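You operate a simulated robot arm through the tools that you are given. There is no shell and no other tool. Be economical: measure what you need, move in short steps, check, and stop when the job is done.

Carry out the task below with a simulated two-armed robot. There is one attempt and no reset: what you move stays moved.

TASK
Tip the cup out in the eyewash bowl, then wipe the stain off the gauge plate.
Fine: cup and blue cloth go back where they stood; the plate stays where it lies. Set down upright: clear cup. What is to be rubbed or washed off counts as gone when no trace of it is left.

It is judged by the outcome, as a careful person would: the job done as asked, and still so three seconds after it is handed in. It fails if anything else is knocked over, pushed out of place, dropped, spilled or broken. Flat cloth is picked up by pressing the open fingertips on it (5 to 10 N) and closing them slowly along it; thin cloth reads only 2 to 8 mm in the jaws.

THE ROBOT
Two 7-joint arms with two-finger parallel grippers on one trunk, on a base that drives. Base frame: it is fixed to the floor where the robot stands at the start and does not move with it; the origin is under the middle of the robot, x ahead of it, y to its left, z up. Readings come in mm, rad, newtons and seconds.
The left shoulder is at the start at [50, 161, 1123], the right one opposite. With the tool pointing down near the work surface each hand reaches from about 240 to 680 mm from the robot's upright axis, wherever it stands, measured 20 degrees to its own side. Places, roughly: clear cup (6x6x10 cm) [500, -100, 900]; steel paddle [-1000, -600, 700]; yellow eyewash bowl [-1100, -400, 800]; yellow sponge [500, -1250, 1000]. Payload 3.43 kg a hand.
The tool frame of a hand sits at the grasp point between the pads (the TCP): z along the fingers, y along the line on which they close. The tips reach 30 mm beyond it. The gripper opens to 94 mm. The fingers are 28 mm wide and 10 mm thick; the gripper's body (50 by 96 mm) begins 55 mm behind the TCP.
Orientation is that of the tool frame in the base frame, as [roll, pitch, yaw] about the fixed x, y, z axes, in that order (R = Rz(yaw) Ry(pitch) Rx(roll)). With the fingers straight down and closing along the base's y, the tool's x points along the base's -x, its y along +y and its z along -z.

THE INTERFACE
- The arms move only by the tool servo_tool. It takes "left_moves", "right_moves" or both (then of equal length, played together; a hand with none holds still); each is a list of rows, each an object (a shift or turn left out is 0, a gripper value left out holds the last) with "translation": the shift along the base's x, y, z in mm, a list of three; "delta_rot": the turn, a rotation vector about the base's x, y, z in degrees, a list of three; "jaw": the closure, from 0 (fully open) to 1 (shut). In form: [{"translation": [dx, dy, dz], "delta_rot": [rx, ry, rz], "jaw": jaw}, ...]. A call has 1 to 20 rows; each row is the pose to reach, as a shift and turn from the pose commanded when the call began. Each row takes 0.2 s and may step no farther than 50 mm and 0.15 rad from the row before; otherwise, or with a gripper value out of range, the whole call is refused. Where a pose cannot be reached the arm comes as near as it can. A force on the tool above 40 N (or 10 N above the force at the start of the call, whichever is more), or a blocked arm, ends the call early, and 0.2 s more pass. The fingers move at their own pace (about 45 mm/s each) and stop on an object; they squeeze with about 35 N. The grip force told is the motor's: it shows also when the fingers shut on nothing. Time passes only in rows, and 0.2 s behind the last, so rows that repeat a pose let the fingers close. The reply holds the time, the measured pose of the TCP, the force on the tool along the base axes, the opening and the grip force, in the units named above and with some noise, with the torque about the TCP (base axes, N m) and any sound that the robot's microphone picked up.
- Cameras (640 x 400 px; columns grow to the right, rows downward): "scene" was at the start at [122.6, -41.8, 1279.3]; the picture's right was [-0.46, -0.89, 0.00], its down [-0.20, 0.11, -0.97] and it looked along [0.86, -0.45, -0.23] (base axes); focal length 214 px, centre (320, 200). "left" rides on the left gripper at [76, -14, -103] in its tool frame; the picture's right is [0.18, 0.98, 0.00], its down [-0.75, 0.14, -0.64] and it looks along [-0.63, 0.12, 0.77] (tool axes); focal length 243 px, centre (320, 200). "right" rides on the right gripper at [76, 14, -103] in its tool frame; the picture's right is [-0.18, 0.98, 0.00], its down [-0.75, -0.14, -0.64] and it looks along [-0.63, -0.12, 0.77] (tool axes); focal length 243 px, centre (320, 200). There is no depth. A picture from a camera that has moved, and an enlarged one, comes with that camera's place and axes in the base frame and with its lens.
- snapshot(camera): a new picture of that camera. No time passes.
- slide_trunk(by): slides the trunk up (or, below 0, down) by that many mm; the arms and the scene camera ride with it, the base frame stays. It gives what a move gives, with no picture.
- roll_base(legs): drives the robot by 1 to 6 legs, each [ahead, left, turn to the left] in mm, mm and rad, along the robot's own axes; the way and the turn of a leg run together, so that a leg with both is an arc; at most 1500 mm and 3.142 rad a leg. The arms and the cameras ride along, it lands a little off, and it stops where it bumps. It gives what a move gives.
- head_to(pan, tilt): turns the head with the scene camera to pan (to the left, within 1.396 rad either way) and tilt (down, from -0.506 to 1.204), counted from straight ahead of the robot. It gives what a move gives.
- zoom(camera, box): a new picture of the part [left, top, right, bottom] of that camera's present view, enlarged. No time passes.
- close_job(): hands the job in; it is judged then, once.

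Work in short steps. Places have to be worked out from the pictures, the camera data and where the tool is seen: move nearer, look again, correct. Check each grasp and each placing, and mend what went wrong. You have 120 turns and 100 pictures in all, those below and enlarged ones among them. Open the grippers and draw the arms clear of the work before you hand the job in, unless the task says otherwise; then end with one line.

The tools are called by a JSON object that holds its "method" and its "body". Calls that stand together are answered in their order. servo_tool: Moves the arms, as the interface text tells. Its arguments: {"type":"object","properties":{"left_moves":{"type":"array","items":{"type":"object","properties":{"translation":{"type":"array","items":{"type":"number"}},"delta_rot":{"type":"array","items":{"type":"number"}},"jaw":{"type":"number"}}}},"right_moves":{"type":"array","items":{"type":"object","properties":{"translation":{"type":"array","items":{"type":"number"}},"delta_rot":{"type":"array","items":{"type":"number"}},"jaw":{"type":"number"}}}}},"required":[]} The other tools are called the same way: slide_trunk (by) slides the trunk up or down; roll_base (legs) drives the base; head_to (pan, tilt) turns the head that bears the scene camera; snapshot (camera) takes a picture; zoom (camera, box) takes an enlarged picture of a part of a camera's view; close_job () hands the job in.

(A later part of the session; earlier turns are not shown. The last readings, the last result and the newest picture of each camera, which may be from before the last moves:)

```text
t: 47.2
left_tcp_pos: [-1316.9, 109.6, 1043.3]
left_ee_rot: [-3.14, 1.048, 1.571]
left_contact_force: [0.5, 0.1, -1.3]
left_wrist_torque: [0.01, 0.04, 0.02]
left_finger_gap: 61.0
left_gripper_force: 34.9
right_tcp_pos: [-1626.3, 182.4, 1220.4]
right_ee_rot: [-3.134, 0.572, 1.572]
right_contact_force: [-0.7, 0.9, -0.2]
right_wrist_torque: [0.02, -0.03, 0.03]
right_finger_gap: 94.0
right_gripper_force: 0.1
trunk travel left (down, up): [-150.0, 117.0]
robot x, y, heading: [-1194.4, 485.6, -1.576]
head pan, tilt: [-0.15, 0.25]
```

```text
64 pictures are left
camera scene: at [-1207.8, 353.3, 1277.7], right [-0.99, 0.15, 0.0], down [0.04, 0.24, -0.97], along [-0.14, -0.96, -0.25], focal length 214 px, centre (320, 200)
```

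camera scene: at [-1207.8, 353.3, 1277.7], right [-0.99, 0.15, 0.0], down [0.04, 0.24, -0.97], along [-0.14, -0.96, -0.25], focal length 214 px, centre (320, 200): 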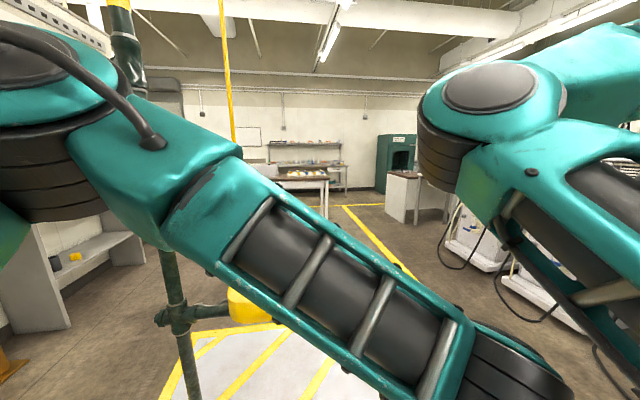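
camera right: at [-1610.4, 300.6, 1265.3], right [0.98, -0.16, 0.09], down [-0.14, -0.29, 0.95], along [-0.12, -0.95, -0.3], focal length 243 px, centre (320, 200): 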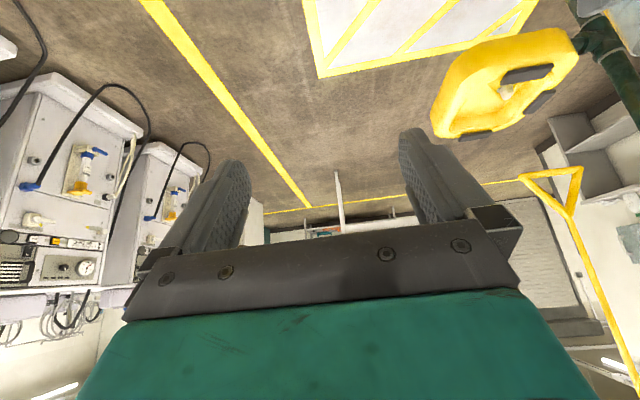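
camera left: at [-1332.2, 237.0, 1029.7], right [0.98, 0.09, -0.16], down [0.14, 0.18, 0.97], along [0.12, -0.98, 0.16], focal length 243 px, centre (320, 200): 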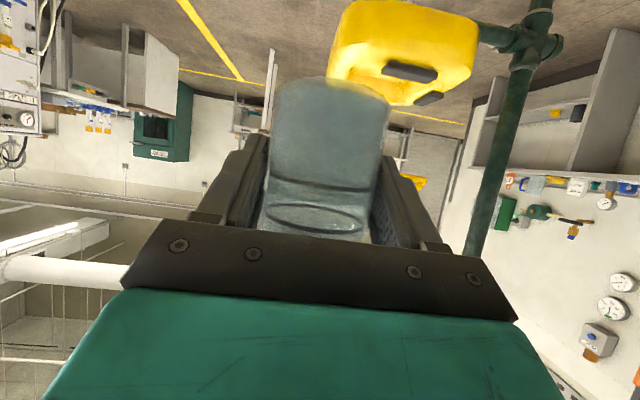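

Handle refined to about [-975,-500,≥1025]; bowl centre about [-1140,-400], rim z≈830, radius≈150. I'll drive 350 mm ahead, leaving the cup short of and above the bowl.

{"method": "roll_base", "body": {"legs": [[350, 0, 0]]}}

{"method": "snapshot", "body": {"camera": "right"}}

{"method": "snapshot", "body": {"camera": "left"}}

```text
t: 49.4
left_tcp_pos: [-1315.4, -239.7, 1045.0]
left_ee_rot: [-3.137, 1.045, 1.574]
left_contact_force: [-0.1, 0.1, -1.6]
left_wrist_torque: [0.01, -0.02, 0.0]
left_finger_gap: 61.0
left_gripper_force: 35.1
right_tcp_pos: [-1624.4, -167.9, 1222.3]
right_ee_rot: [-3.136, 0.571, 1.576]
right_contact_force: [-0.7, 0.0, 0.3]
right_wrist_torque: [0.01, 0.01, -0.01]
right_finger_gap: 93.9
right_gripper_force: 0.0
trunk travel left (down, up): [-150.0, 117.0]
robot x, y, heading: [-1191.4, 135.5, -1.566]
head pan, tilt: [-0.15, 0.25]
```

```text
63 pictures are left
camera right: at [-1609.0, -48.8, 1265.5], right [0.98, -0.15, 0.09], down [-0.13, -0.29, 0.95], along [-0.12, -0.95, -0.3], focal length 243 px, centre (320, 200)
```

right: 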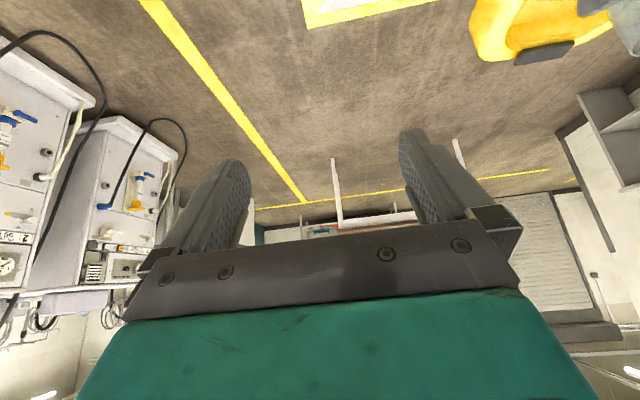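

```text
62 pictures are left
camera left: at [-1330.8, -111.7, 1029.6], right [0.98, 0.09, -0.16], down [0.14, 0.18, 0.97], along [0.12, -0.98, 0.16], focal length 243 px, centre (320, 200)
```

left: 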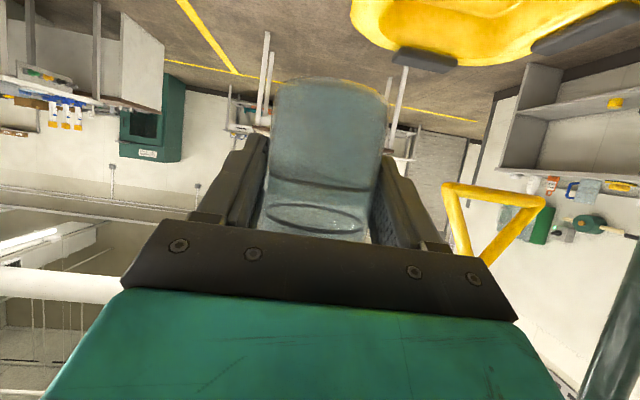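

Bowl centre is confirmed at about [-1145,-405]. I'll move the cup gently over its −x side, to TCP [-1190,-395,975], so that tipping toward +x pours into the middle.

{"method": "servo_tool", "body": {"left_moves": [{"translation": [6, -6, 0]}, {"translation": [16, -17, 0]}, {"translation": [28, -30, 0]}, {"translation": [42, -46, 0]}, {"translation": [56, -64, 0]}, {"translation": [70, -82, 0]}, {"translation": [84, -100, -8]}, {"translation": [97, -118, -18]}, {"translation": [108, -133, -30]}, {"translation": [117, -145, -42]}, {"translation": [123, -152, -54]}, {"translation": [126, -155, -64]}, {"translation": [126, -155, -70]}]}}

{"method": "head_to", "body": {"pan": 0.0, "tilt": 0.75}}

{"method": "snapshot", "body": {"camera": "left"}}

{"method": "snapshot", "body": {"camera": "scene"}}

```text
t: 52.2
left_tcp_pos: [-1190.5, -394.2, 974.6]
left_ee_rot: [-3.14, 1.047, 1.575]
left_contact_force: [-0.2, 0.2, -1.3]
left_wrist_torque: [0.03, 0.01, -0.03]
left_finger_gap: 61.0
left_gripper_force: 34.9
right_tcp_pos: [-1625.5, -167.2, 1221.0]
right_ee_rot: [-3.135, 0.571, 1.577]
right_contact_force: [-0.6, 0.0, -0.9]
right_wrist_torque: [0.04, 0.02, 0.02]
right_finger_gap: 94.0
right_gripper_force: 0.0
trunk travel left (down, up): [-150.0, 117.0]
robot x, y, heading: [-1196.0, 140.1, -1.568]
head pan, tilt: [-0.15, 0.25]
```

```text
t: 53.1
left_tcp_pos: [-1190.4, -394.2, 975.0]
left_ee_rot: [-3.138, 1.046, 1.575]
left_contact_force: [0.3, -1.1, -1.4]
left_wrist_torque: [-0.01, -0.02, 0.0]
left_finger_gap: 61.4
left_gripper_force: 35.0
right_tcp_pos: [-1624.8, -168.0, 1220.5]
right_ee_rot: [-3.135, 0.573, 1.576]
right_contact_force: [0.0, -0.7, 0.2]
right_wrist_torque: [-0.01, 0.0, 0.01]
right_finger_gap: 94.3
right_gripper_force: 0.0
trunk travel left (down, up): [-150.0, 117.0]
robot x, y, heading: [-1191.4, 136.2, -1.569]
head pan, tilt: [0.0, 0.75]
```

```text
61 pictures are left
camera left: at [-1205.2, -266.3, 960.0], right [0.98, 0.09, -0.16], down [0.14, 0.18, 0.97], along [0.12, -0.98, 0.16], focal length 243 px, centre (320, 200)
```

left: 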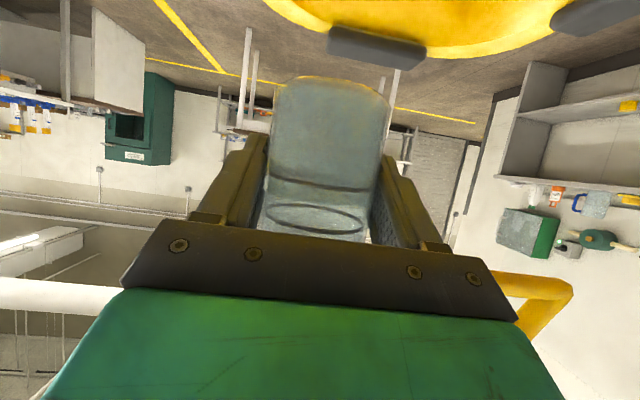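

```text
60 pictures are left
camera scene: at [-1192.6, 14.6, 1232.7], right [-1.0, 0.0, 0.0], down [0.0, 0.68, -0.73], along [0.0, -0.73, -0.68], focal length 214 px, centre (320, 200)
```

scene: 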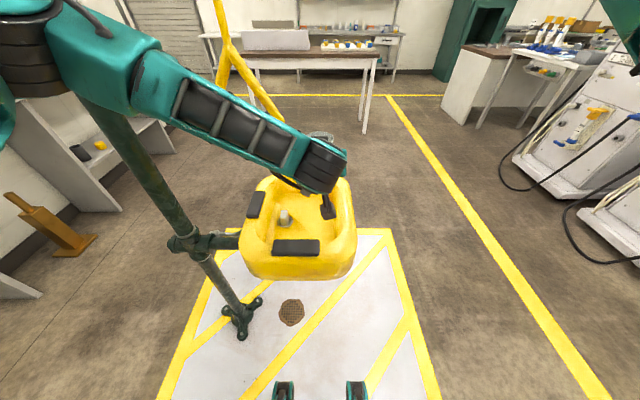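

The scene camera now shows the bowl well: x −1282…−1003, y −245…−520. The cup is over its −x part and clear of the handle. I'll begin tipping toward +x by 40° to check the wrist follows.

{"method": "servo_tool", "body": {"left_moves": [{"translation": [0, 3, 0], "delta_rot": [0, 5, 0]}, {"translation": [0, 6, 0], "delta_rot": [0, 10, 0]}, {"translation": [0, 9, 0], "delta_rot": [0, 15, 0]}, {"translation": [0, 12, 0], "delta_rot": [0, 20, 0]}, {"translation": [0, 15, 0], "delta_rot": [0, 25, 0]}, {"translation": [0, 15, 0], "delta_rot": [0, 30, 0]}, {"translation": [0, 15, 0], "delta_rot": [0, 35, 0]}, {"translation": [0, 15, 0], "delta_rot": [0, 40, 0]}]}}

{"method": "snapshot", "body": {"camera": "scene"}}

{"method": "snapshot", "body": {"camera": "left"}}

```text
t: 55.0
left_tcp_pos: [-1188.9, -378.7, 973.0]
left_ee_rot: [-2.148, 0.753, 2.381]
left_contact_force: [-0.1, 0.0, -1.5]
left_wrist_torque: [0.01, -0.04, 0.02]
left_finger_gap: 61.2
left_gripper_force: 34.4
right_tcp_pos: [-1625.2, -167.2, 1222.0]
right_ee_rot: [-3.133, 0.573, 1.576]
right_contact_force: [0.4, -0.1, -0.2]
right_wrist_torque: [0.05, 0.03, -0.04]
right_finger_gap: 94.1
right_gripper_force: 0.1
trunk travel left (down, up): [-150.0, 117.0]
robot x, y, heading: [-1190.6, 133.3, -1.568]
head pan, tilt: [0.0, 0.75]
```

```text
59 pictures are left
camera scene: at [-1192.2, 14.4, 1232.5], right [-1.0, 0.0, 0.0], down [0.0, 0.68, -0.73], along [0.0, -0.73, -0.68], focal length 214 px, centre (320, 200)
```

scene: 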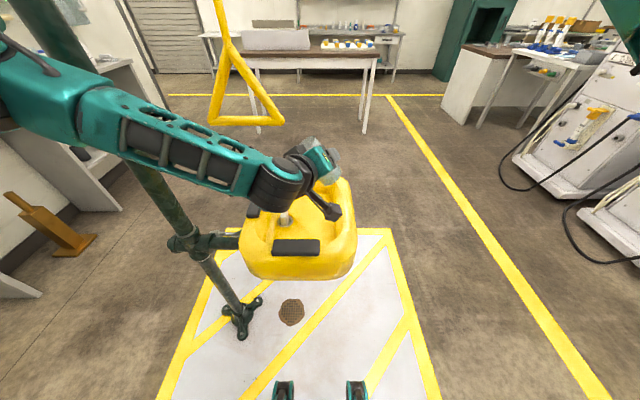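

```text
58 pictures are left
camera left: at [-1210.6, -251.1, 971.7], right [0.68, 0.09, -0.73], down [0.71, 0.18, 0.68], along [0.19, -0.98, 0.05], focal length 243 px, centre (320, 200)
```

left: 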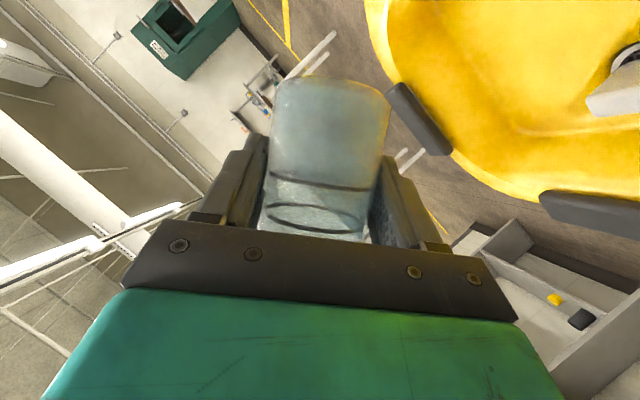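

The wrist follows fine. I'll continue tipping to 130° and hold there for the water to run out.

{"method": "servo_tool", "body": {"left_moves": [{"delta_rot": [0, 6, 0]}, {"delta_rot": [0, 12, 0]}, {"delta_rot": [0, 18, 0]}, {"delta_rot": [0, 24, 0]}, {"delta_rot": [0, 30, 0]}, {"delta_rot": [0, 36, 0]}, {"delta_rot": [0, 42, 0]}, {"delta_rot": [0, 48, 0]}, {"delta_rot": [0, 54, 0]}, {"delta_rot": [0, 60, 0]}, {"delta_rot": [0, 66, 0]}, {"delta_rot": [0, 72, 0]}, {"delta_rot": [0, 78, 0]}, {"delta_rot": [0, 84, 0]}, {"delta_rot": [0, 90, 0]}, {"delta_rot": [0, 90, 0]}, {"delta_rot": [0, 90, 0]}, {"delta_rot": [0, 90, 0]}, {"delta_rot": [0, 90, 0]}, {"delta_rot": [0, 90, 0]}]}}

{"method": "snapshot", "body": {"camera": "scene"}}

{"method": "snapshot", "body": {"camera": "left"}}

```text
t: 59.1
left_tcp_pos: [-1229.6, -320.7, 1073.4]
left_ee_rot: [-1.209, -0.634, 2.603]
left_contact_force: [0.3, 0.2, -0.9]
left_wrist_torque: [-0.03, 0.01, 0.0]
left_finger_gap: 60.7
left_gripper_force: 35.0
left hand out of reach, approached as far as the arm can: row 1, 2, 3, 4, 5, 6, 7, 8, 9, 10, 11, 12, 13, 14, 15, 16, 17, 18, 19, 20
right_tcp_pos: [-1625.4, -167.8, 1221.1]
right_ee_rot: [-3.135, 0.572, 1.577]
right_contact_force: [-0.1, -0.3, 0.6]
right_wrist_torque: [-0.02, 0.03, 0.02]
right_finger_gap: 94.2
right_gripper_force: 0.0
trunk travel left (down, up): [-150.0, 117.0]
robot x, y, heading: [-1193.5, 140.8, -1.575]
head pan, tilt: [0.0, 0.75]
```

```text
57 pictures are left
camera scene: at [-1192.6, 14.7, 1232.6], right [-1.0, 0.0, 0.0], down [0.0, 0.68, -0.73], along [0.0, -0.73, -0.68], focal length 214 px, centre (320, 200)
```

scene: 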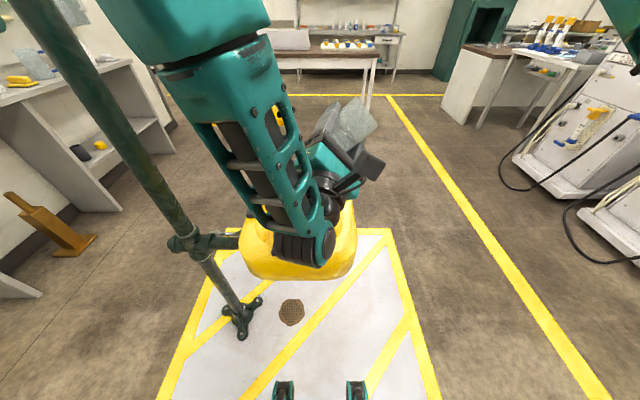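

```text
56 pictures are left
camera left: at [-1243.7, -193.8, 1100.5], right [-0.77, 0.06, -0.63], down [0.62, 0.27, -0.74], along [0.13, -0.96, -0.24], focal length 243 px, centre (320, 200)
```

left: 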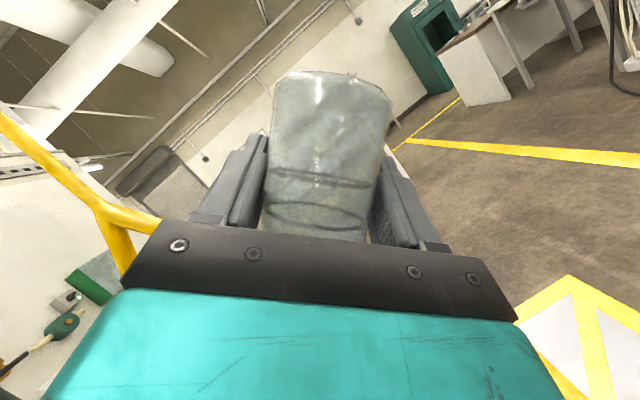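

The arm drifted up and back (to [-1230,-321,1073]) but still over the bowl, and the cup is inverted. I'll check for water on the floor and whether the cup is empty.

{"method": "zoom", "body": {"camera": "scene", "box": [210, 60, 430, 300]}}

{"method": "zoom", "body": {"camera": "left", "box": [220, 40, 440, 250]}}

```text
1.67 times, centred on (320, 180) of scene
camera zoom: at [-1192.6, 14.7, 1232.6], right [-1.0, 0.0, 0.0], down [0.0, 0.68, -0.73], along [0.0, -0.73, -0.68], focal length 358 px, centre (320, 233)
```

zoom: 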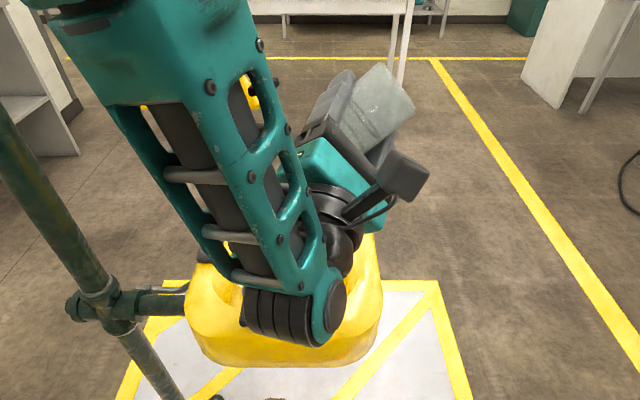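

```text
1.90 times, centred on (330, 145) of left
camera zoom: at [-1243.7, -193.8, 1100.5], right [-0.77, 0.06, -0.63], down [0.62, 0.27, -0.74], along [0.13, -0.96, -0.24], focal length 462 px, centre (301, 305)
```

zoom: 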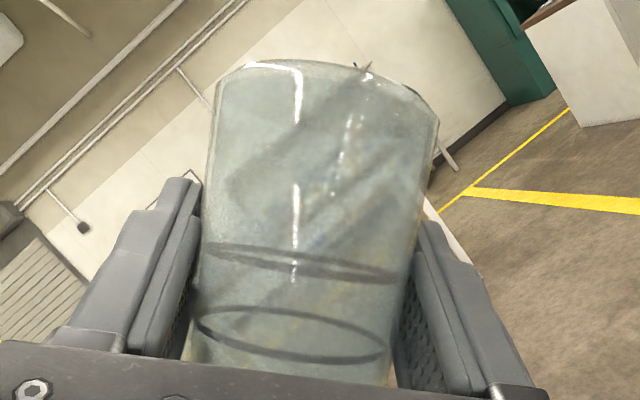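

The cup reads as empty and clear and the floor looks dry. I'll rotate back upright along the same path, while easing up and away from the chain handle.

{"method": "servo_tool", "body": {"left_moves": [{"translation": [-5, 6, 15], "delta_rot": [0, -7, 0]}, {"translation": [-10, 12, 30], "delta_rot": [0, -14, 0]}, {"translation": [-15, 18, 45], "delta_rot": [0, -21, 0]}, {"translation": [-20, 24, 60], "delta_rot": [0, -28, 0]}, {"translation": [-25, 30, 70], "delta_rot": [0, -35, 0]}, {"translation": [-30, 36, 80], "delta_rot": [0, -42, 0]}, {"translation": [-35, 42, 80], "delta_rot": [0, -49, 0]}, {"translation": [-40, 50, 80], "delta_rot": [0, -57, 0]}, {"translation": [-40, 58, 80], "delta_rot": [0, -65, 0]}, {"translation": [-40, 66, 80], "delta_rot": [0, -73, 0]}, {"translation": [-40, 74, 80], "delta_rot": [0, -81, 0]}, {"translation": [-40, 80, 80], "delta_rot": [0, -89, 0]}, {"translation": [-40, 86, 80], "delta_rot": [0, -97, 0]}, {"translation": [-40, 92, 80], "delta_rot": [0, -105, 0]}, {"translation": [-40, 100, 80], "delta_rot": [0, -113, 0]}, {"translation": [-40, 110, 80], "delta_rot": [0, -121, 0]}, {"translation": [-40, 120, 80], "delta_rot": [0, -129, 0]}, {"translation": [-40, 130, 80], "delta_rot": [0, -130, 0]}, {"translation": [-40, 130, 80], "delta_rot": [0, -130, 0]}]}}

{"method": "snapshot", "body": {"camera": "scene"}}

{"method": "snapshot", "body": {"camera": "left"}}

```text
t: 63.1
left_tcp_pos: [-1268.1, -187.9, 1151.9]
left_ee_rot: [-3.118, 1.126, 1.591]
left_contact_force: [-0.5, -0.6, -0.5]
left_wrist_torque: [-0.06, 0.0, 0.03]
left_finger_gap: 60.6
left_gripper_force: 35.3
right_tcp_pos: [-1624.3, -167.7, 1221.5]
right_ee_rot: [-3.134, 0.574, 1.578]
right_contact_force: [-0.1, 0.3, 0.3]
right_wrist_torque: [0.04, 0.02, 0.01]
right_finger_gap: 94.1
right_gripper_force: 0.1
trunk travel left (down, up): [-150.0, 117.0]
robot x, y, heading: [-1196.5, 134.9, -1.57]
head pan, tilt: [0.0, 0.75]
```

```text
53 pictures are left
camera scene: at [-1194.9, 5.9, 1257.6], right [-1.0, 0.02, 0.0], down [0.01, 0.45, -0.89], along [-0.02, -0.89, -0.45], focal length 214 px, centre (320, 200)
```

scene: 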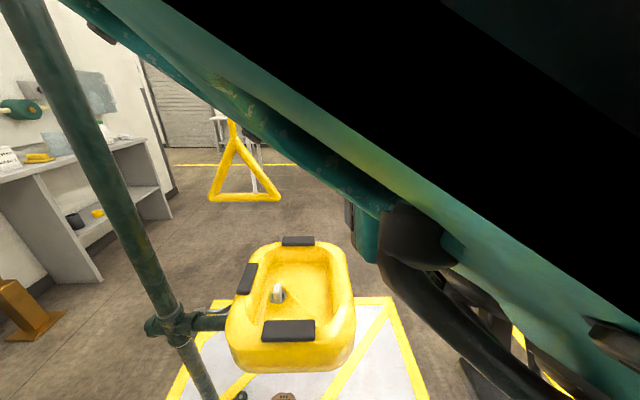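

```text
52 pictures are left
camera left: at [-1283.9, -61.5, 1128.4], right [0.98, 0.08, -0.18], down [0.15, 0.25, 0.96], along [0.12, -0.96, 0.24], focal length 243 px, centre (320, 200)
```

left: 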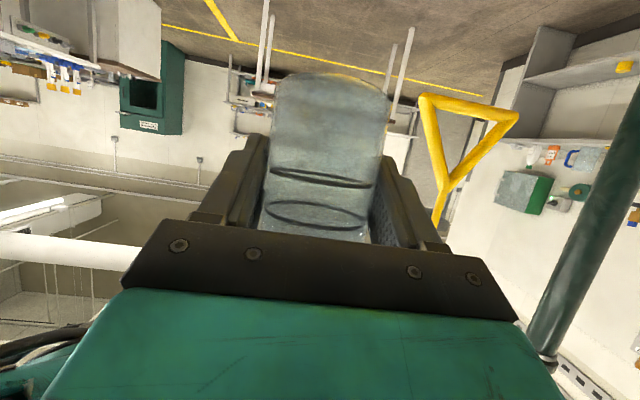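

The left arm has wandered to a posture where its forearm is pressing the head. I'll give it a moment while tilting the head out of the way, to see whether it converges.

{"method": "head_to", "body": {"pan": -0.6, "tilt": 0.3}}

{"method": "servo_tool", "body": {"left_moves": [{"translation": [0, 0, 0]}, {"translation": [0, 0, 0]}, {"translation": [0, 0, 0]}, {"translation": [0, 0, 0]}]}}

{"method": "snapshot", "body": {"camera": "scene"}}

```text
t: 64.2
left_tcp_pos: [-1271.7, -187.3, 1151.9]
left_ee_rot: [-3.126, 1.131, 1.584]
left_contact_force: [0.1, 0.8, -0.6]
left_wrist_torque: [0.02, -0.02, 0.0]
left_finger_gap: 60.7
left_gripper_force: 35.3
right_tcp_pos: [-1624.6, -166.8, 1219.5]
right_ee_rot: [-3.133, 0.573, 1.575]
right_contact_force: [0.1, -0.4, 0.8]
right_wrist_torque: [0.01, -0.03, 0.0]
right_finger_gap: 93.7
right_gripper_force: 0.0
trunk travel left (down, up): [-150.0, 117.0]
robot x, y, heading: [-1188.9, 135.6, -1.565]
head pan, tilt: [-0.6, 0.3]
```

```text
t: 65.2
left_tcp_pos: [-1271.1, -187.0, 1153.2]
left_ee_rot: [-3.122, 1.132, 1.584]
left_contact_force: [0.5, -0.1, -0.3]
left_wrist_torque: [0.01, -0.02, 0.01]
left_finger_gap: 60.9
left_gripper_force: 34.7
right_tcp_pos: [-1625.0, -167.5, 1221.2]
right_ee_rot: [-3.135, 0.572, 1.574]
right_contact_force: [0.5, 0.2, -0.1]
right_wrist_torque: [-0.01, -0.04, 0.02]
right_finger_gap: 93.7
right_gripper_force: 0.1
trunk travel left (down, up): [-150.0, 117.0]
robot x, y, heading: [-1197.1, 137.1, -1.568]
head pan, tilt: [-0.6, 0.3]
```

```text
51 pictures are left
camera scene: at [-1230.2, 12.0, 1278.2], right [-0.92, 0.4, 0.0], down [0.1, 0.22, -0.97], along [-0.39, -0.89, -0.24], focal length 214 px, centre (320, 200)
```

scene: 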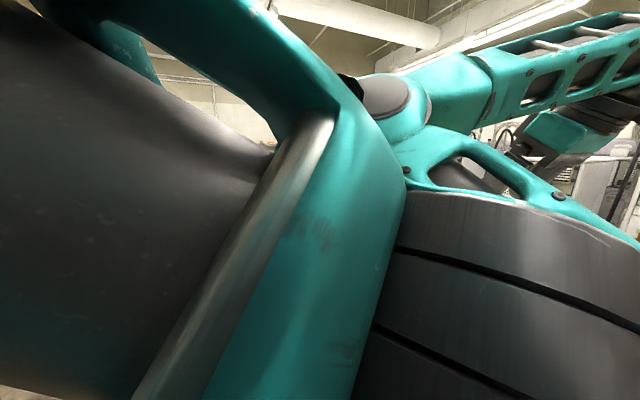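

The forearm is high, right in front of the head. I'll steer the hand forward and left in small steps toward the earlier reachable pose and watch whether the posture relaxes.

{"method": "servo_tool", "body": {"left_moves": [{"translation": [8, -15, -8]}, {"translation": [16, -30, -16]}, {"translation": [24, -45, -24]}, {"translation": [32, -60, -32]}, {"translation": [40, -75, -40]}, {"translation": [40, -90, -40]}, {"translation": [40, -105, -40]}, {"translation": [40, -105, -40]}]}}

{"method": "snapshot", "body": {"camera": "scene"}}

```text
t: 67.0
left_tcp_pos: [-1233.4, -289.0, 1113.9]
left_ee_rot: [-3.122, 1.137, 1.577]
left_contact_force: [-0.6, 0.2, -1.2]
left_wrist_torque: [0.02, -0.02, 0.02]
left_finger_gap: 60.2
left_gripper_force: 34.6
right_tcp_pos: [-1625.1, -169.5, 1221.2]
right_ee_rot: [-3.132, 0.575, 1.575]
right_contact_force: [0.5, -0.5, 0.7]
right_wrist_torque: [-0.01, -0.03, 0.0]
right_finger_gap: 93.9
right_gripper_force: 0.1
trunk travel left (down, up): [-150.0, 117.0]
robot x, y, heading: [-1193.5, 138.0, -1.569]
head pan, tilt: [-0.6, 0.3]
```

```text
50 pictures are left
camera scene: at [-1245.4, 20.5, 1273.0], right [-0.83, 0.56, 0.0], down [0.17, 0.24, -0.96], along [-0.54, -0.79, -0.3], focal length 214 px, centre (320, 200)
```

scene: 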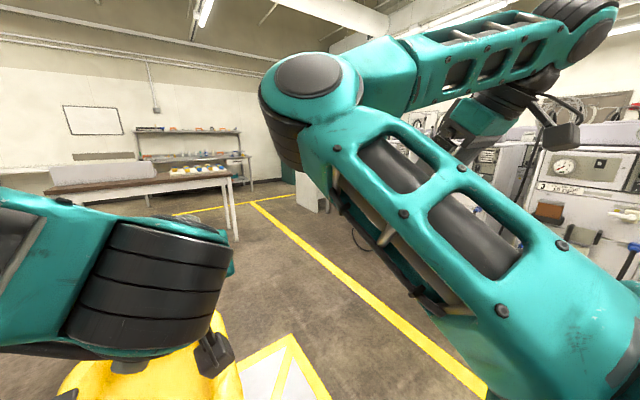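

The offset just comes from the command being re-based, and the arm follows properly now. I'll level the cup (about 5° pitch), bring it a bit nearer, and back away from the bowl.

{"method": "servo_tool", "body": {"left_moves": [{"translation": [0, 10, 0], "delta_rot": [2, 0, 0]}, {"translation": [0, 20, -10], "delta_rot": [5.1, 0, 0]}, {"translation": [0, 30, -20], "delta_rot": [5.1, 0, 0]}, {"translation": [0, 30, -30], "delta_rot": [5.1, 0, 0]}]}}

{"method": "roll_base", "body": {"legs": [[-350, 0, 0], [0, 0, 0.8], [0, 0, 0.77]]}}

{"method": "head_to", "body": {"pan": 0.0, "tilt": 0.5}}

{"method": "snapshot", "body": {"camera": "scene"}}

{"method": "snapshot", "body": {"camera": "left"}}

```text
t: 68.0
left_tcp_pos: [-1233.4, -259.6, 1083.6]
left_ee_rot: [-3.122, 1.046, 1.576]
left_contact_force: [0.0, 0.2, -0.4]
left_wrist_torque: [-0.01, 0.0, 0.02]
left_finger_gap: 60.6
left_gripper_force: 35.5
right_tcp_pos: [-1623.9, -168.2, 1221.3]
right_ee_rot: [-3.135, 0.571, 1.576]
right_contact_force: [-0.1, -1.0, 0.9]
right_wrist_torque: [0.0, 0.04, 0.01]
right_finger_gap: 94.0
right_gripper_force: 0.1
trunk travel left (down, up): [-150.0, 117.0]
robot x, y, heading: [-1191.4, 137.5, -1.569]
head pan, tilt: [-0.6, 0.3]
```

```text
t: 74.3
left_tcp_pos: [-798.0, 449.1, 1084.8]
left_ee_rot: [-3.121, 1.046, -3.133]
left_contact_force: [-0.6, -1.4, -0.7]
left_wrist_torque: [-0.01, 0.02, 0.0]
left_finger_gap: 61.1
left_gripper_force: 34.8
right_tcp_pos: [-889.1, 57.2, 1221.0]
right_ee_rot: [-3.133, 0.571, -3.135]
right_contact_force: [-1.2, 0.4, -0.4]
right_wrist_torque: [0.01, -0.02, -0.01]
right_finger_gap: 94.3
right_gripper_force: 0.1
trunk travel left (down, up): [-150.0, 117.0]
robot x, y, heading: [-1195.0, 489.8, 0.004]
head pan, tilt: [-0.6, 0.3]
```

```text
t: 75.3
left_tcp_pos: [-797.4, 449.8, 1083.8]
left_ee_rot: [-3.123, 1.045, -3.135]
left_contact_force: [0.5, 0.4, -0.3]
left_wrist_torque: [0.02, -0.03, -0.06]
left_finger_gap: 60.5
left_gripper_force: 34.9
right_tcp_pos: [-888.1, 57.1, 1221.1]
right_ee_rot: [-3.136, 0.572, -3.135]
right_contact_force: [-0.4, 0.3, 0.2]
right_wrist_torque: [0.01, 0.0, 0.06]
right_finger_gap: 94.1
right_gripper_force: 0.1
trunk travel left (down, up): [-150.0, 117.0]
robot x, y, heading: [-1192.1, 491.3, 0.005]
head pan, tilt: [0.0, 0.499]
```

```text
49 pictures are left
camera scene: at [-1063.0, 490.4, 1254.6], right [0.0, -1.0, 0.0], down [-0.48, 0.0, -0.88], along [0.88, 0.0, -0.48], focal length 214 px, centre (320, 200)
```

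scene: 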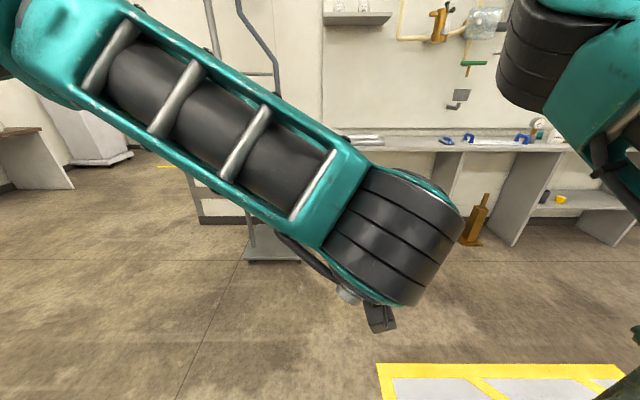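

```text
48 pictures are left
camera left: at [-925.9, 436.9, 1070.6], right [-0.08, 0.98, -0.17], down [-0.18, 0.15, 0.97], along [0.98, 0.11, 0.16], focal length 243 px, centre (320, 200)
```

left: 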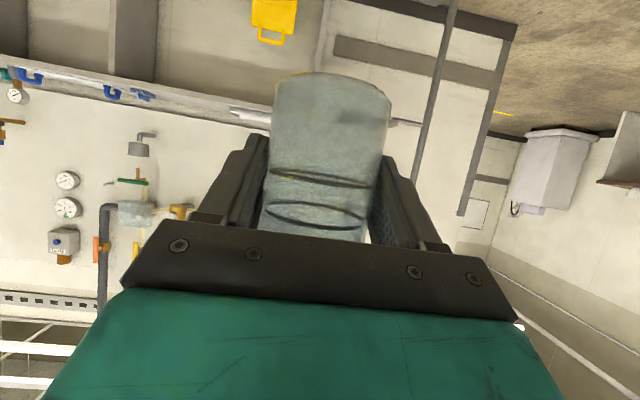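

The path is clear; a cart stands at about [200,880], outside my route. I'll drive back to the table.

{"method": "roll_base", "body": {"legs": [[650, 0, 0], [0, -490, 0], [240, 0, 0]]}}

{"method": "snapshot", "body": {"camera": "left"}}

{"method": "snapshot", "body": {"camera": "scene"}}

```text
t: 82.8
left_tcp_pos: [92.0, -32.0, 1083.0]
left_ee_rot: [-3.121, 1.045, -3.13]
left_contact_force: [0.2, -0.1, -0.7]
left_wrist_torque: [-0.02, 0.02, -0.03]
left_finger_gap: 60.5
left_gripper_force: 34.9
right_tcp_pos: [3.1, -423.8, 1222.1]
right_ee_rot: [-3.136, 0.573, -3.132]
right_contact_force: [0.5, -0.9, 0.2]
right_wrist_torque: [0.0, 0.01, -0.01]
right_finger_gap: 94.0
right_gripper_force: 0.0
trunk travel left (down, up): [-150.0, 117.0]
robot x, y, heading: [-299.7, 3.4, 0.008]
head pan, tilt: [0.0, 0.499]
```

```text
47 pictures are left
camera left: at [-35.1, -44.0, 1070.5], right [-0.09, 0.98, -0.17], down [-0.18, 0.15, 0.97], along [0.98, 0.11, 0.16], focal length 243 px, centre (320, 200)
```

left: 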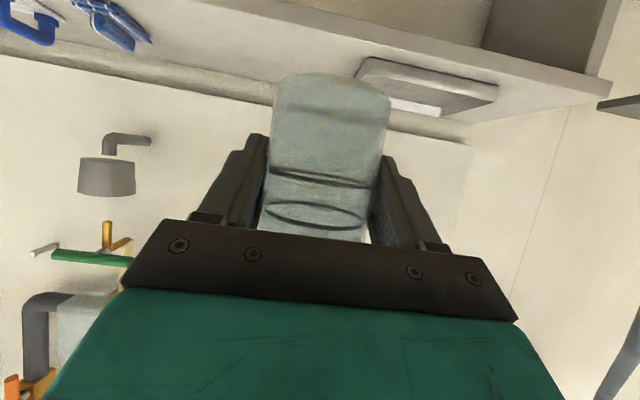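

```text
46 pictures are left
camera scene: at [-172.2, 9.1, 1254.5], right [0.01, -1.0, 0.0], down [-0.48, 0.0, -0.88], along [0.88, 0.01, -0.48], focal length 214 px, centre (320, 200)
```

scene: 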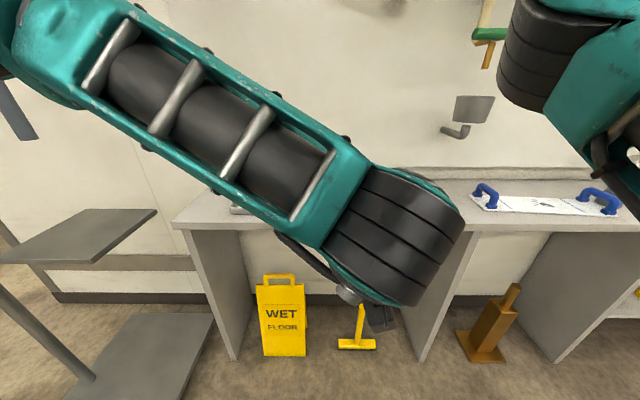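

Now the last 300 mm ahead to the starting place.

{"method": "roll_base", "body": {"legs": [[300, 0, -0.008]]}}

{"method": "servo_tool", "body": {"left_moves": [{"translation": [0, -20, 0]}, {"translation": [0, -45, -15]}, {"translation": [0, -70, -35]}, {"translation": [0, -90, -45]}]}}

{"method": "snapshot", "body": {"camera": "left"}}

```text
t: 84.9
left_tcp_pos: [392.9, -32.3, 1084.9]
left_ee_rot: [-3.122, 1.046, -3.138]
left_contact_force: [-0.2, 0.3, -0.1]
left_wrist_torque: [0.0, -0.03, 0.01]
left_finger_gap: 60.7
left_gripper_force: 34.7
right_tcp_pos: [300.9, -424.4, 1222.2]
right_ee_rot: [-3.135, 0.572, -3.139]
right_contact_force: [-0.4, -0.1, 0.1]
right_wrist_torque: [0.0, -0.02, -0.03]
right_finger_gap: 94.0
right_gripper_force: 0.0
trunk travel left (down, up): [-150.0, 117.0]
robot x, y, heading: [1.6, 8.4, -0.002]
head pan, tilt: [0.0, 0.499]
```

```text
t: 85.9
left_tcp_pos: [392.0, -122.4, 1040.0]
left_ee_rot: [-3.12, 1.044, -3.136]
left_contact_force: [0.3, 0.3, -1.3]
left_wrist_torque: [0.02, 0.04, 0.0]
left_finger_gap: 60.7
left_gripper_force: 34.9
right_tcp_pos: [300.1, -424.7, 1220.5]
right_ee_rot: [-3.135, 0.573, -3.138]
right_contact_force: [-0.6, -0.4, 0.7]
right_wrist_torque: [0.03, -0.02, 0.0]
right_finger_gap: 94.0
right_gripper_force: 0.0
trunk travel left (down, up): [-150.0, 117.0]
robot x, y, heading: [-2.4, 7.7, 0.001]
head pan, tilt: [0.0, 0.499]
```

```text
45 pictures are left
camera left: at [265.0, -134.6, 1025.8], right [-0.08, 0.98, -0.17], down [-0.18, 0.15, 0.97], along [0.98, 0.11, 0.16], focal length 243 px, centre (320, 200)
```

left: 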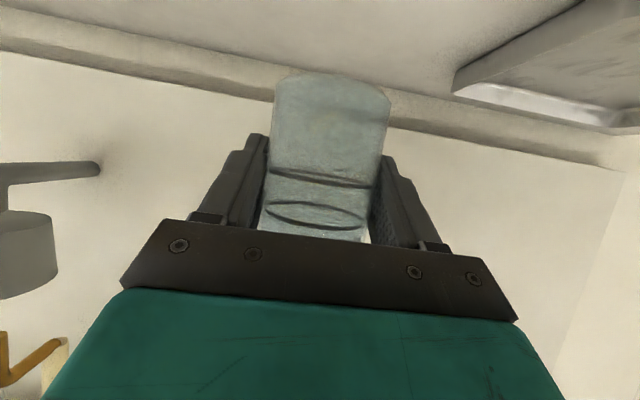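

At [392,-122,1040] with the cup held much as before. I'll move over its original spot and lower to just above the table.

{"method": "servo_tool", "body": {"left_moves": [{"translation": [20, -1, 0]}, {"translation": [45, -2, 0]}, {"translation": [70, -2, -10]}, {"translation": [83, -2, -25]}, {"translation": [83, -2, -45]}, {"translation": [83, -2, -65]}, {"translation": [83, -2, -83]}, {"translation": [83, -2, -95]}, {"translation": [83, -2, -101]}, {"translation": [83, -2, -101]}]}}

{"method": "servo_tool", "body": {"left_moves": [{"translation": [0, 0, -2]}, {"translation": [0, 0, -4]}, {"translation": [0, 0, -6]}, {"translation": [0, 0, -6]}]}}

```text
t: 88.1
left_tcp_pos: [475.4, -123.9, 937.8]
left_ee_rot: [-3.123, 1.046, -3.138]
left_contact_force: [0.5, 0.5, -1.5]
left_wrist_torque: [0.02, 0.05, -0.01]
left_finger_gap: 61.0
left_gripper_force: 34.8
right_tcp_pos: [299.9, -423.4, 1222.1]
right_ee_rot: [-3.135, 0.572, -3.138]
right_contact_force: [-0.2, 0.9, -0.2]
right_wrist_torque: [-0.01, -0.01, -0.01]
right_finger_gap: 94.1
right_gripper_force: 0.1
trunk travel left (down, up): [-150.0, 117.0]
robot x, y, heading: [-4.3, 5.4, 0.004]
head pan, tilt: [0.0, 0.499]
```

```text
t: 89.1
left_tcp_pos: [475.6, -125.5, 932.8]
left_ee_rot: [-3.122, 1.047, -3.138]
left_contact_force: [0.3, -0.2, -0.3]
left_wrist_torque: [0.02, 0.01, 0.01]
left_finger_gap: 60.6
left_gripper_force: 35.0
right_tcp_pos: [300.8, -423.8, 1220.2]
right_ee_rot: [-3.133, 0.57, -3.14]
right_contact_force: [0.1, 0.3, -0.6]
right_wrist_torque: [0.03, -0.02, 0.02]
right_finger_gap: 93.7
right_gripper_force: 0.1
trunk travel left (down, up): [-150.0, 117.0]
robot x, y, heading: [-1.2, 5.5, 0.0]
head pan, tilt: [0.0, 0.499]
```

No clear contact yet; going down in 1 mm steps.

{"method": "servo_tool", "body": {"left_moves": [{"translation": [0, 0, -1]}, {"translation": [0, 0, -2]}, {"translation": [0, 0, -2]}]}}

{"method": "servo_tool", "body": {"left_moves": [{"translation": [0, 0, -1]}, {"translation": [0, 0, -1.5]}, {"translation": [0, 0, -1.5]}]}}

```text
t: 89.9
left_tcp_pos: [475.9, -125.5, 929.9]
left_ee_rot: [-3.123, 1.045, -3.138]
left_contact_force: [-0.8, 0.5, -0.2]
left_wrist_torque: [0.03, 0.04, -0.03]
left_finger_gap: 60.5
left_gripper_force: 35.5
right_tcp_pos: [300.4, -424.6, 1221.4]
right_ee_rot: [-3.134, 0.573, -3.138]
right_contact_force: [-0.6, -0.3, -0.1]
right_wrist_torque: [-0.03, -0.01, 0.04]
right_finger_gap: 93.9
right_gripper_force: 0.1
trunk travel left (down, up): [-150.0, 117.0]
robot x, y, heading: [1.4, 8.5, 0.003]
head pan, tilt: [0.0, 0.499]
```

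```text
t: 90.7
left_tcp_pos: [475.0, -124.7, 930.9]
left_ee_rot: [-3.122, 1.048, -3.137]
left_contact_force: [0.9, 0.0, 8.5]
left_wrist_torque: [0.16, -0.04, -0.03]
left_finger_gap: 60.3
left_gripper_force: 35.4
right_tcp_pos: [299.2, -424.8, 1221.5]
right_ee_rot: [-3.134, 0.573, -3.138]
right_contact_force: [0.0, 0.0, -0.1]
right_wrist_torque: [0.01, -0.02, 0.01]
right_finger_gap: 93.9
right_gripper_force: 0.1
trunk travel left (down, up): [-150.0, 117.0]
robot x, y, heading: [-2.6, 5.7, 0.003]
head pan, tilt: [0.0, 0.499]
```

Contact at 8.5 N, so the cup stands on the table. I'll open slowly and withdraw straight back.

{"method": "servo_tool", "body": {"left_moves": [{"translation": [0, 0, 0.8], "jaw": 0.6}, {"translation": [0, 0, 0.8], "jaw": 0.3}, {"translation": [0, 0, 0.8], "jaw": 0.2}, {"translation": [0, 0, 0.8], "jaw": 0.1}, {"translation": [0, 0, 0.8], "jaw": 0.0}, {"translation": [0, 0, 1], "jaw": 0.0}, {"translation": [0, 0, 1], "jaw": 0.0}, {"translation": [-15, 0, 1]}, {"translation": [-35, 0, 1]}, {"translation": [-60, 0, 3]}, {"translation": [-90, 0, 10]}, {"translation": [-110, 0, 30]}]}}

{"method": "snapshot", "body": {"camera": "left"}}

```text
t: 93.3
left_tcp_pos: [365.4, -123.4, 959.7]
left_ee_rot: [-3.125, 1.047, -3.137]
left_contact_force: [-0.2, 0.6, -0.2]
left_wrist_torque: [-0.01, 0.03, 0.0]
left_finger_gap: 94.1
left_gripper_force: 0.0
right_tcp_pos: [300.8, -424.3, 1222.1]
right_ee_rot: [-3.133, 0.574, -3.138]
right_contact_force: [-0.4, -0.3, -0.5]
right_wrist_torque: [0.0, -0.04, -0.01]
right_finger_gap: 94.0
right_gripper_force: 0.1
trunk travel left (down, up): [-150.0, 117.0]
robot x, y, heading: [-6.2, 5.6, 0.001]
head pan, tilt: [0.0, 0.499]
```

```text
44 pictures are left
camera left: at [237.7, -136.0, 945.5], right [-0.08, 0.98, -0.17], down [-0.18, 0.15, 0.97], along [0.98, 0.11, 0.16], focal length 243 px, centre (320, 200)
```

left: 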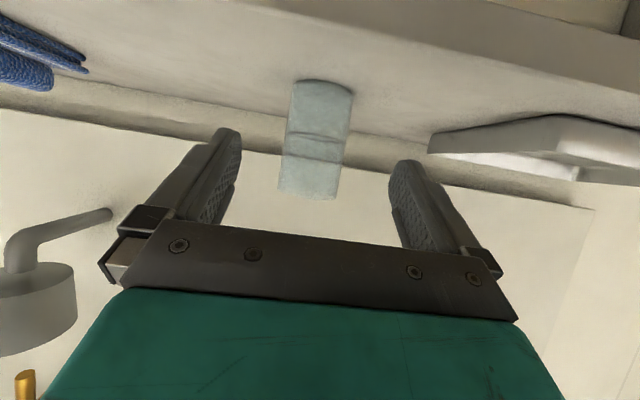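

The cup is upright at [481,-125], its original spot. Next I'll pull the left arm clear, point the right hand down again, and slide the base right to serve both cloth and plate.

{"method": "servo_tool", "body": {"left_moves": [{"translation": [-20, 20, 30]}, {"translation": [-35, 50, 60]}, {"translation": [-50, 90, 90]}, {"translation": [-60, 135, 120]}, {"translation": [-65, 180, 140]}, {"translation": [-65, 220, 150]}], "right_moves": [{"delta_rot": [0, 5.5, 0]}, {"delta_rot": [0, 11, 0]}, {"delta_rot": [0, 16.5, 0]}, {"delta_rot": [0, 22, 0]}, {"delta_rot": [0, 27.5, 0]}, {"delta_rot": [0, 32.8, 0]}]}}

{"method": "roll_base", "body": {"legs": [[0, -405, 0]]}}

{"method": "head_to", "body": {"pan": -0.3, "tilt": 0.7}}

{"method": "snapshot", "body": {"camera": "scene"}}

{"method": "snapshot", "body": {"camera": "right"}}

```text
refused: row 3 steps farther than a row can; nothing moved
```

```text
t: 95.8
left_tcp_pos: [367.1, -525.1, 959.3]
left_ee_rot: [-3.125, 1.045, -3.135]
left_contact_force: [0.3, 0.3, -0.5]
left_wrist_torque: [0.0, -0.01, -0.01]
left_finger_gap: 93.9
left_gripper_force: 0.1
right_tcp_pos: [302.4, -826.4, 1221.5]
right_ee_rot: [-3.136, 0.571, -3.136]
right_contact_force: [0.2, -0.2, -0.6]
right_wrist_torque: [0.02, -0.03, 0.0]
right_finger_gap: 93.8
right_gripper_force: 0.3
trunk travel left (down, up): [-150.0, 117.0]
robot x, y, heading: [-0.4, -395.6, 0.003]
head pan, tilt: [0.0, 0.499]
```

```text
t: 96.6
left_tcp_pos: [368.2, -524.7, 958.7]
left_ee_rot: [-3.123, 1.045, -3.135]
left_contact_force: [-0.4, 0.9, 0.0]
left_wrist_torque: [0.01, 0.01, -0.04]
left_finger_gap: 94.0
left_gripper_force: 0.0
right_tcp_pos: [302.9, -825.7, 1222.0]
right_ee_rot: [-3.133, 0.572, -3.135]
right_contact_force: [0.1, 0.1, 0.6]
right_wrist_torque: [0.0, 0.01, 0.01]
right_finger_gap: 93.9
right_gripper_force: 0.1
trunk travel left (down, up): [-150.0, 117.0]
robot x, y, heading: [-2.3, -396.4, 0.006]
head pan, tilt: [-0.3, 0.7]
```

```text
43 pictures are left
camera scene: at [119.5, -417.3, 1236.9], right [-0.29, -0.96, 0.0], down [-0.62, 0.19, -0.77], along [0.73, -0.22, -0.64], focal length 214 px, centre (320, 200)
```

scene: 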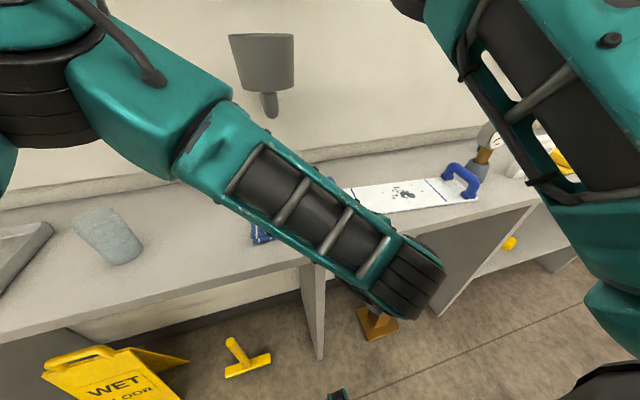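

```text
42 pictures are left
camera right: at [184.4, -811.5, 1265.7], right [0.15, 0.98, 0.09], down [0.29, -0.13, 0.95], along [0.95, -0.12, -0.3], focal length 243 px, centre (320, 200)
```

right: 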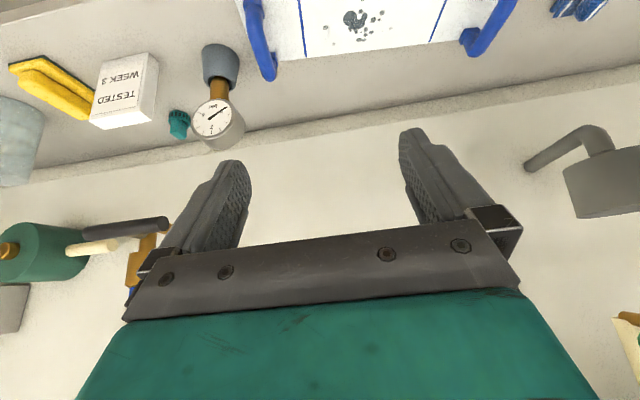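

The arm move was refused for an oversize step, but the base slide went clear (cup still upright, no contact). Now I'll move the left arm up and away in smaller steps and level the right hand.

{"method": "servo_tool", "body": {"left_moves": [{"translation": [-20, 10, 30]}, {"translation": [-35, 30, 60]}, {"translation": [-50, 55, 90]}, {"translation": [-60, 90, 115]}, {"translation": [-65, 130, 130]}, {"translation": [-65, 170, 140]}, {"translation": [-65, 215, 145]}, {"translation": [-65, 260, 150]}], "right_moves": [{"delta_rot": [0, 5, 0]}, {"translation": [0, 15, 0], "delta_rot": [0, 10, 0]}, {"translation": [10, 50, 0], "delta_rot": [0, 15, 0]}, {"translation": [20, 90, 0], "delta_rot": [0, 20, 0]}, {"translation": [30, 130, 0], "delta_rot": [0, 25, 0]}, {"translation": [40, 170, 0], "delta_rot": [0, 30, 0]}, {"translation": [50, 215, 0], "delta_rot": [0, 32.8, 0]}, {"translation": [60, 255, -20], "delta_rot": [0, 32.8, 0]}]}}

{"method": "snapshot", "body": {"camera": "right"}}

{"method": "snapshot", "body": {"camera": "scene"}}

```text
t: 98.4
left_tcp_pos: [341.0, -308.4, 1146.1]
left_ee_rot: [-3.122, 1.046, -3.137]
left_contact_force: [0.2, 0.4, -0.2]
left_wrist_torque: [0.0, 0.02, -0.03]
left_finger_gap: 94.3
left_gripper_force: 0.2
left hand out of reach, approached as far as the arm can: row 6, 7, 8
right_tcp_pos: [354.8, -765.4, 1238.3]
right_ee_rot: [-3.134, 0.001, -3.137]
right_contact_force: [0.3, 0.2, 0.0]
right_wrist_torque: [-0.04, 0.02, 0.02]
right_finger_gap: 94.2
right_gripper_force: 0.1
right hand out of reach, approached as far as the arm can: row 4, 5, 6, 7, 8
trunk travel left (down, up): [-150.0, 117.0]
robot x, y, heading: [-0.9, -393.6, -0.0]
head pan, tilt: [-0.3, 0.7]
```

```text
41 pictures are left
camera right: at [281.4, -751.3, 1339.9], right [0.18, 0.98, -0.01], down [0.75, -0.13, 0.64], along [0.63, -0.12, -0.77], focal length 243 px, centre (320, 200)
```

right: 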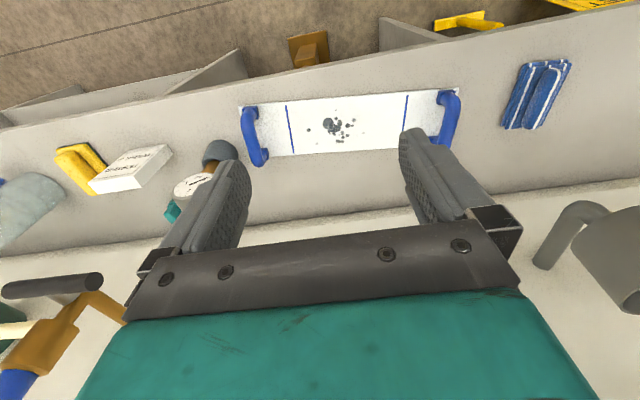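

```text
40 pictures are left
camera scene: at [119.1, -415.9, 1237.0], right [-0.29, -0.96, 0.0], down [-0.62, 0.19, -0.77], along [0.73, -0.22, -0.64], focal length 214 px, centre (320, 200)
```

scene: 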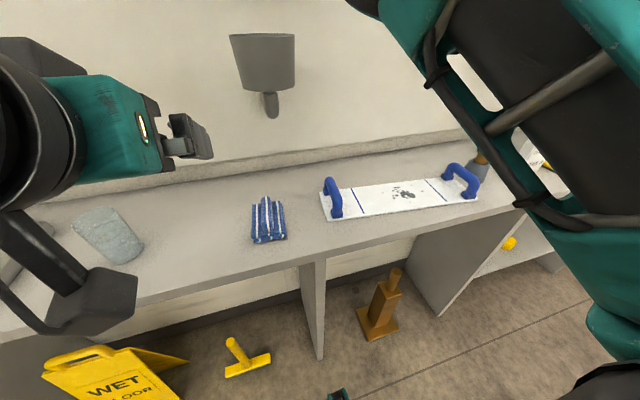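

A good view of the cloth near [483,-402] and of the plate. I'll zoom in to get the cloth ridge direction.

{"method": "zoom", "body": {"camera": "scene", "box": [220, 160, 500, 270]}}

{"method": "zoom", "body": {"camera": "right", "box": [230, 40, 600, 200]}}

```text
2.29 times, centred on (360, 215) of scene
camera zoom: at [119.1, -415.9, 1237.0], right [-0.29, -0.96, 0.0], down [-0.62, 0.19, -0.77], along [0.73, -0.22, -0.64], focal length 490 px, centre (229, 166)
```

zoom: 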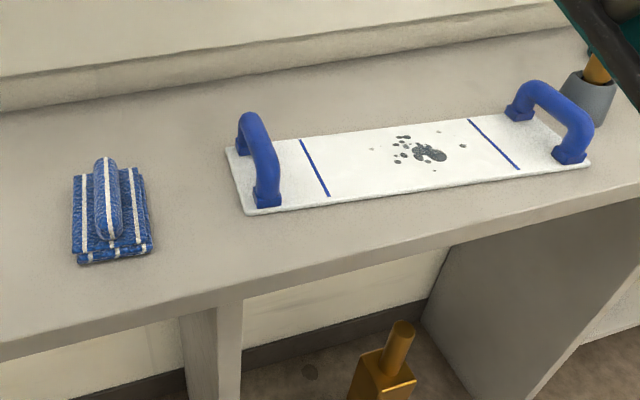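

```text
1.73 times, centred on (415, 120) of right
camera zoom: at [281.4, -751.3, 1339.9], right [0.18, 0.98, -0.01], down [0.75, -0.13, 0.64], along [0.63, -0.12, -0.77], focal length 420 px, centre (156, 338)
```

zoom: 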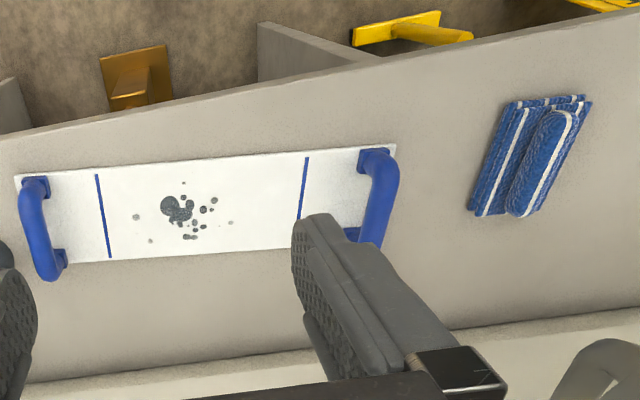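

The cloth ridge is centred near [485,-405] and runs almost along x. The stain spans x 447–511, y −706…−818, and the plate is about x 420–535. I'll move the left hand away and bring the right hand above the cloth.

{"method": "servo_tool", "body": {"left_moves": [{"translation": [10, 30, 10]}, {"translation": [20, 60, 20]}, {"translation": [30, 90, 30]}, {"translation": [40, 120, 40]}, {"translation": [50, 150, 50]}, {"translation": [50, 163, 54]}, {"translation": [50, 163, 54]}, {"translation": [50, 163, 54]}, {"translation": [50, 163, 54]}, {"translation": [50, 163, 54]}], "right_moves": [{"translation": [8, 30, -35]}, {"translation": [16, 60, -70]}, {"translation": [24, 95, -100]}, {"translation": [36, 135, -125]}, {"translation": [50, 175, -145]}, {"translation": [65, 218, -155]}, {"translation": [82, 260, -165]}, {"translation": [98, 302, -180]}, {"translation": [114, 335, -205]}, {"translation": [130, 360, -228]}]}}

{"method": "snapshot", "body": {"camera": "right"}}

{"method": "snapshot", "body": {"camera": "scene"}}

```text
t: 100.6
left_tcp_pos: [392.4, -153.0, 1201.2]
left_ee_rot: [-3.135, 1.045, 3.134]
left_contact_force: [1.1, 0.1, -0.4]
left_wrist_torque: [0.0, 0.04, -0.03]
left_finger_gap: 94.0
left_gripper_force: 0.0
left hand out of reach, approached as far as the arm can: row 1, 2
right_tcp_pos: [598.8, -537.1, 978.8]
right_ee_rot: [3.134, 0.006, -3.14]
right_contact_force: [0.3, 0.7, 0.8]
right_wrist_torque: [-0.03, 0.01, 0.0]
right_finger_gap: 94.1
right_gripper_force: 0.0
right hand out of reach, approached as far as the arm can: row 1, 2, 3, 4, 5, 6, 7, 8, 9, 10
trunk travel left (down, up): [-150.0, 117.0]
robot x, y, heading: [-0.6, -394.4, -0.001]
head pan, tilt: [-0.3, 0.7]
```

```text
37 pictures are left
camera right: at [522.2, -523.7, 1080.9], right [0.18, 0.98, 0.01], down [0.75, -0.14, 0.64], along [0.63, -0.11, -0.76], focal length 243 px, centre (320, 200)
```

right: 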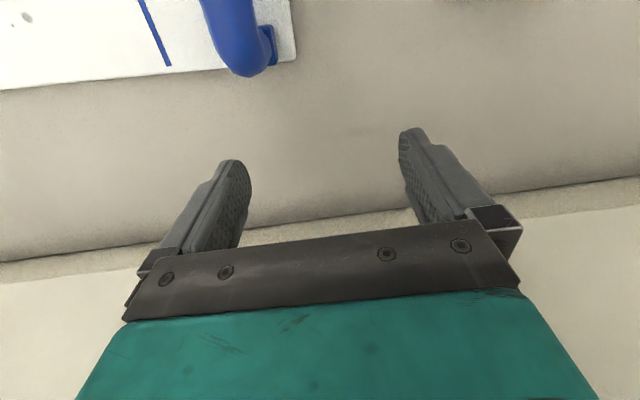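

```text
36 pictures are left
camera scene: at [119.3, -424.4, 1236.6], right [-0.29, -0.96, -0.01], down [-0.62, 0.19, -0.76], along [0.73, -0.22, -0.65], focal length 214 px, centre (320, 200)
```

scene: 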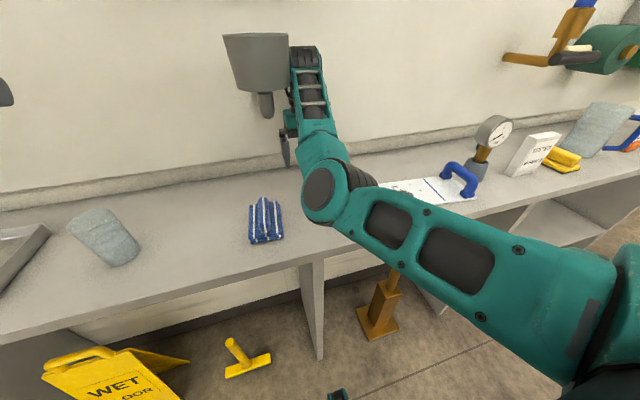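

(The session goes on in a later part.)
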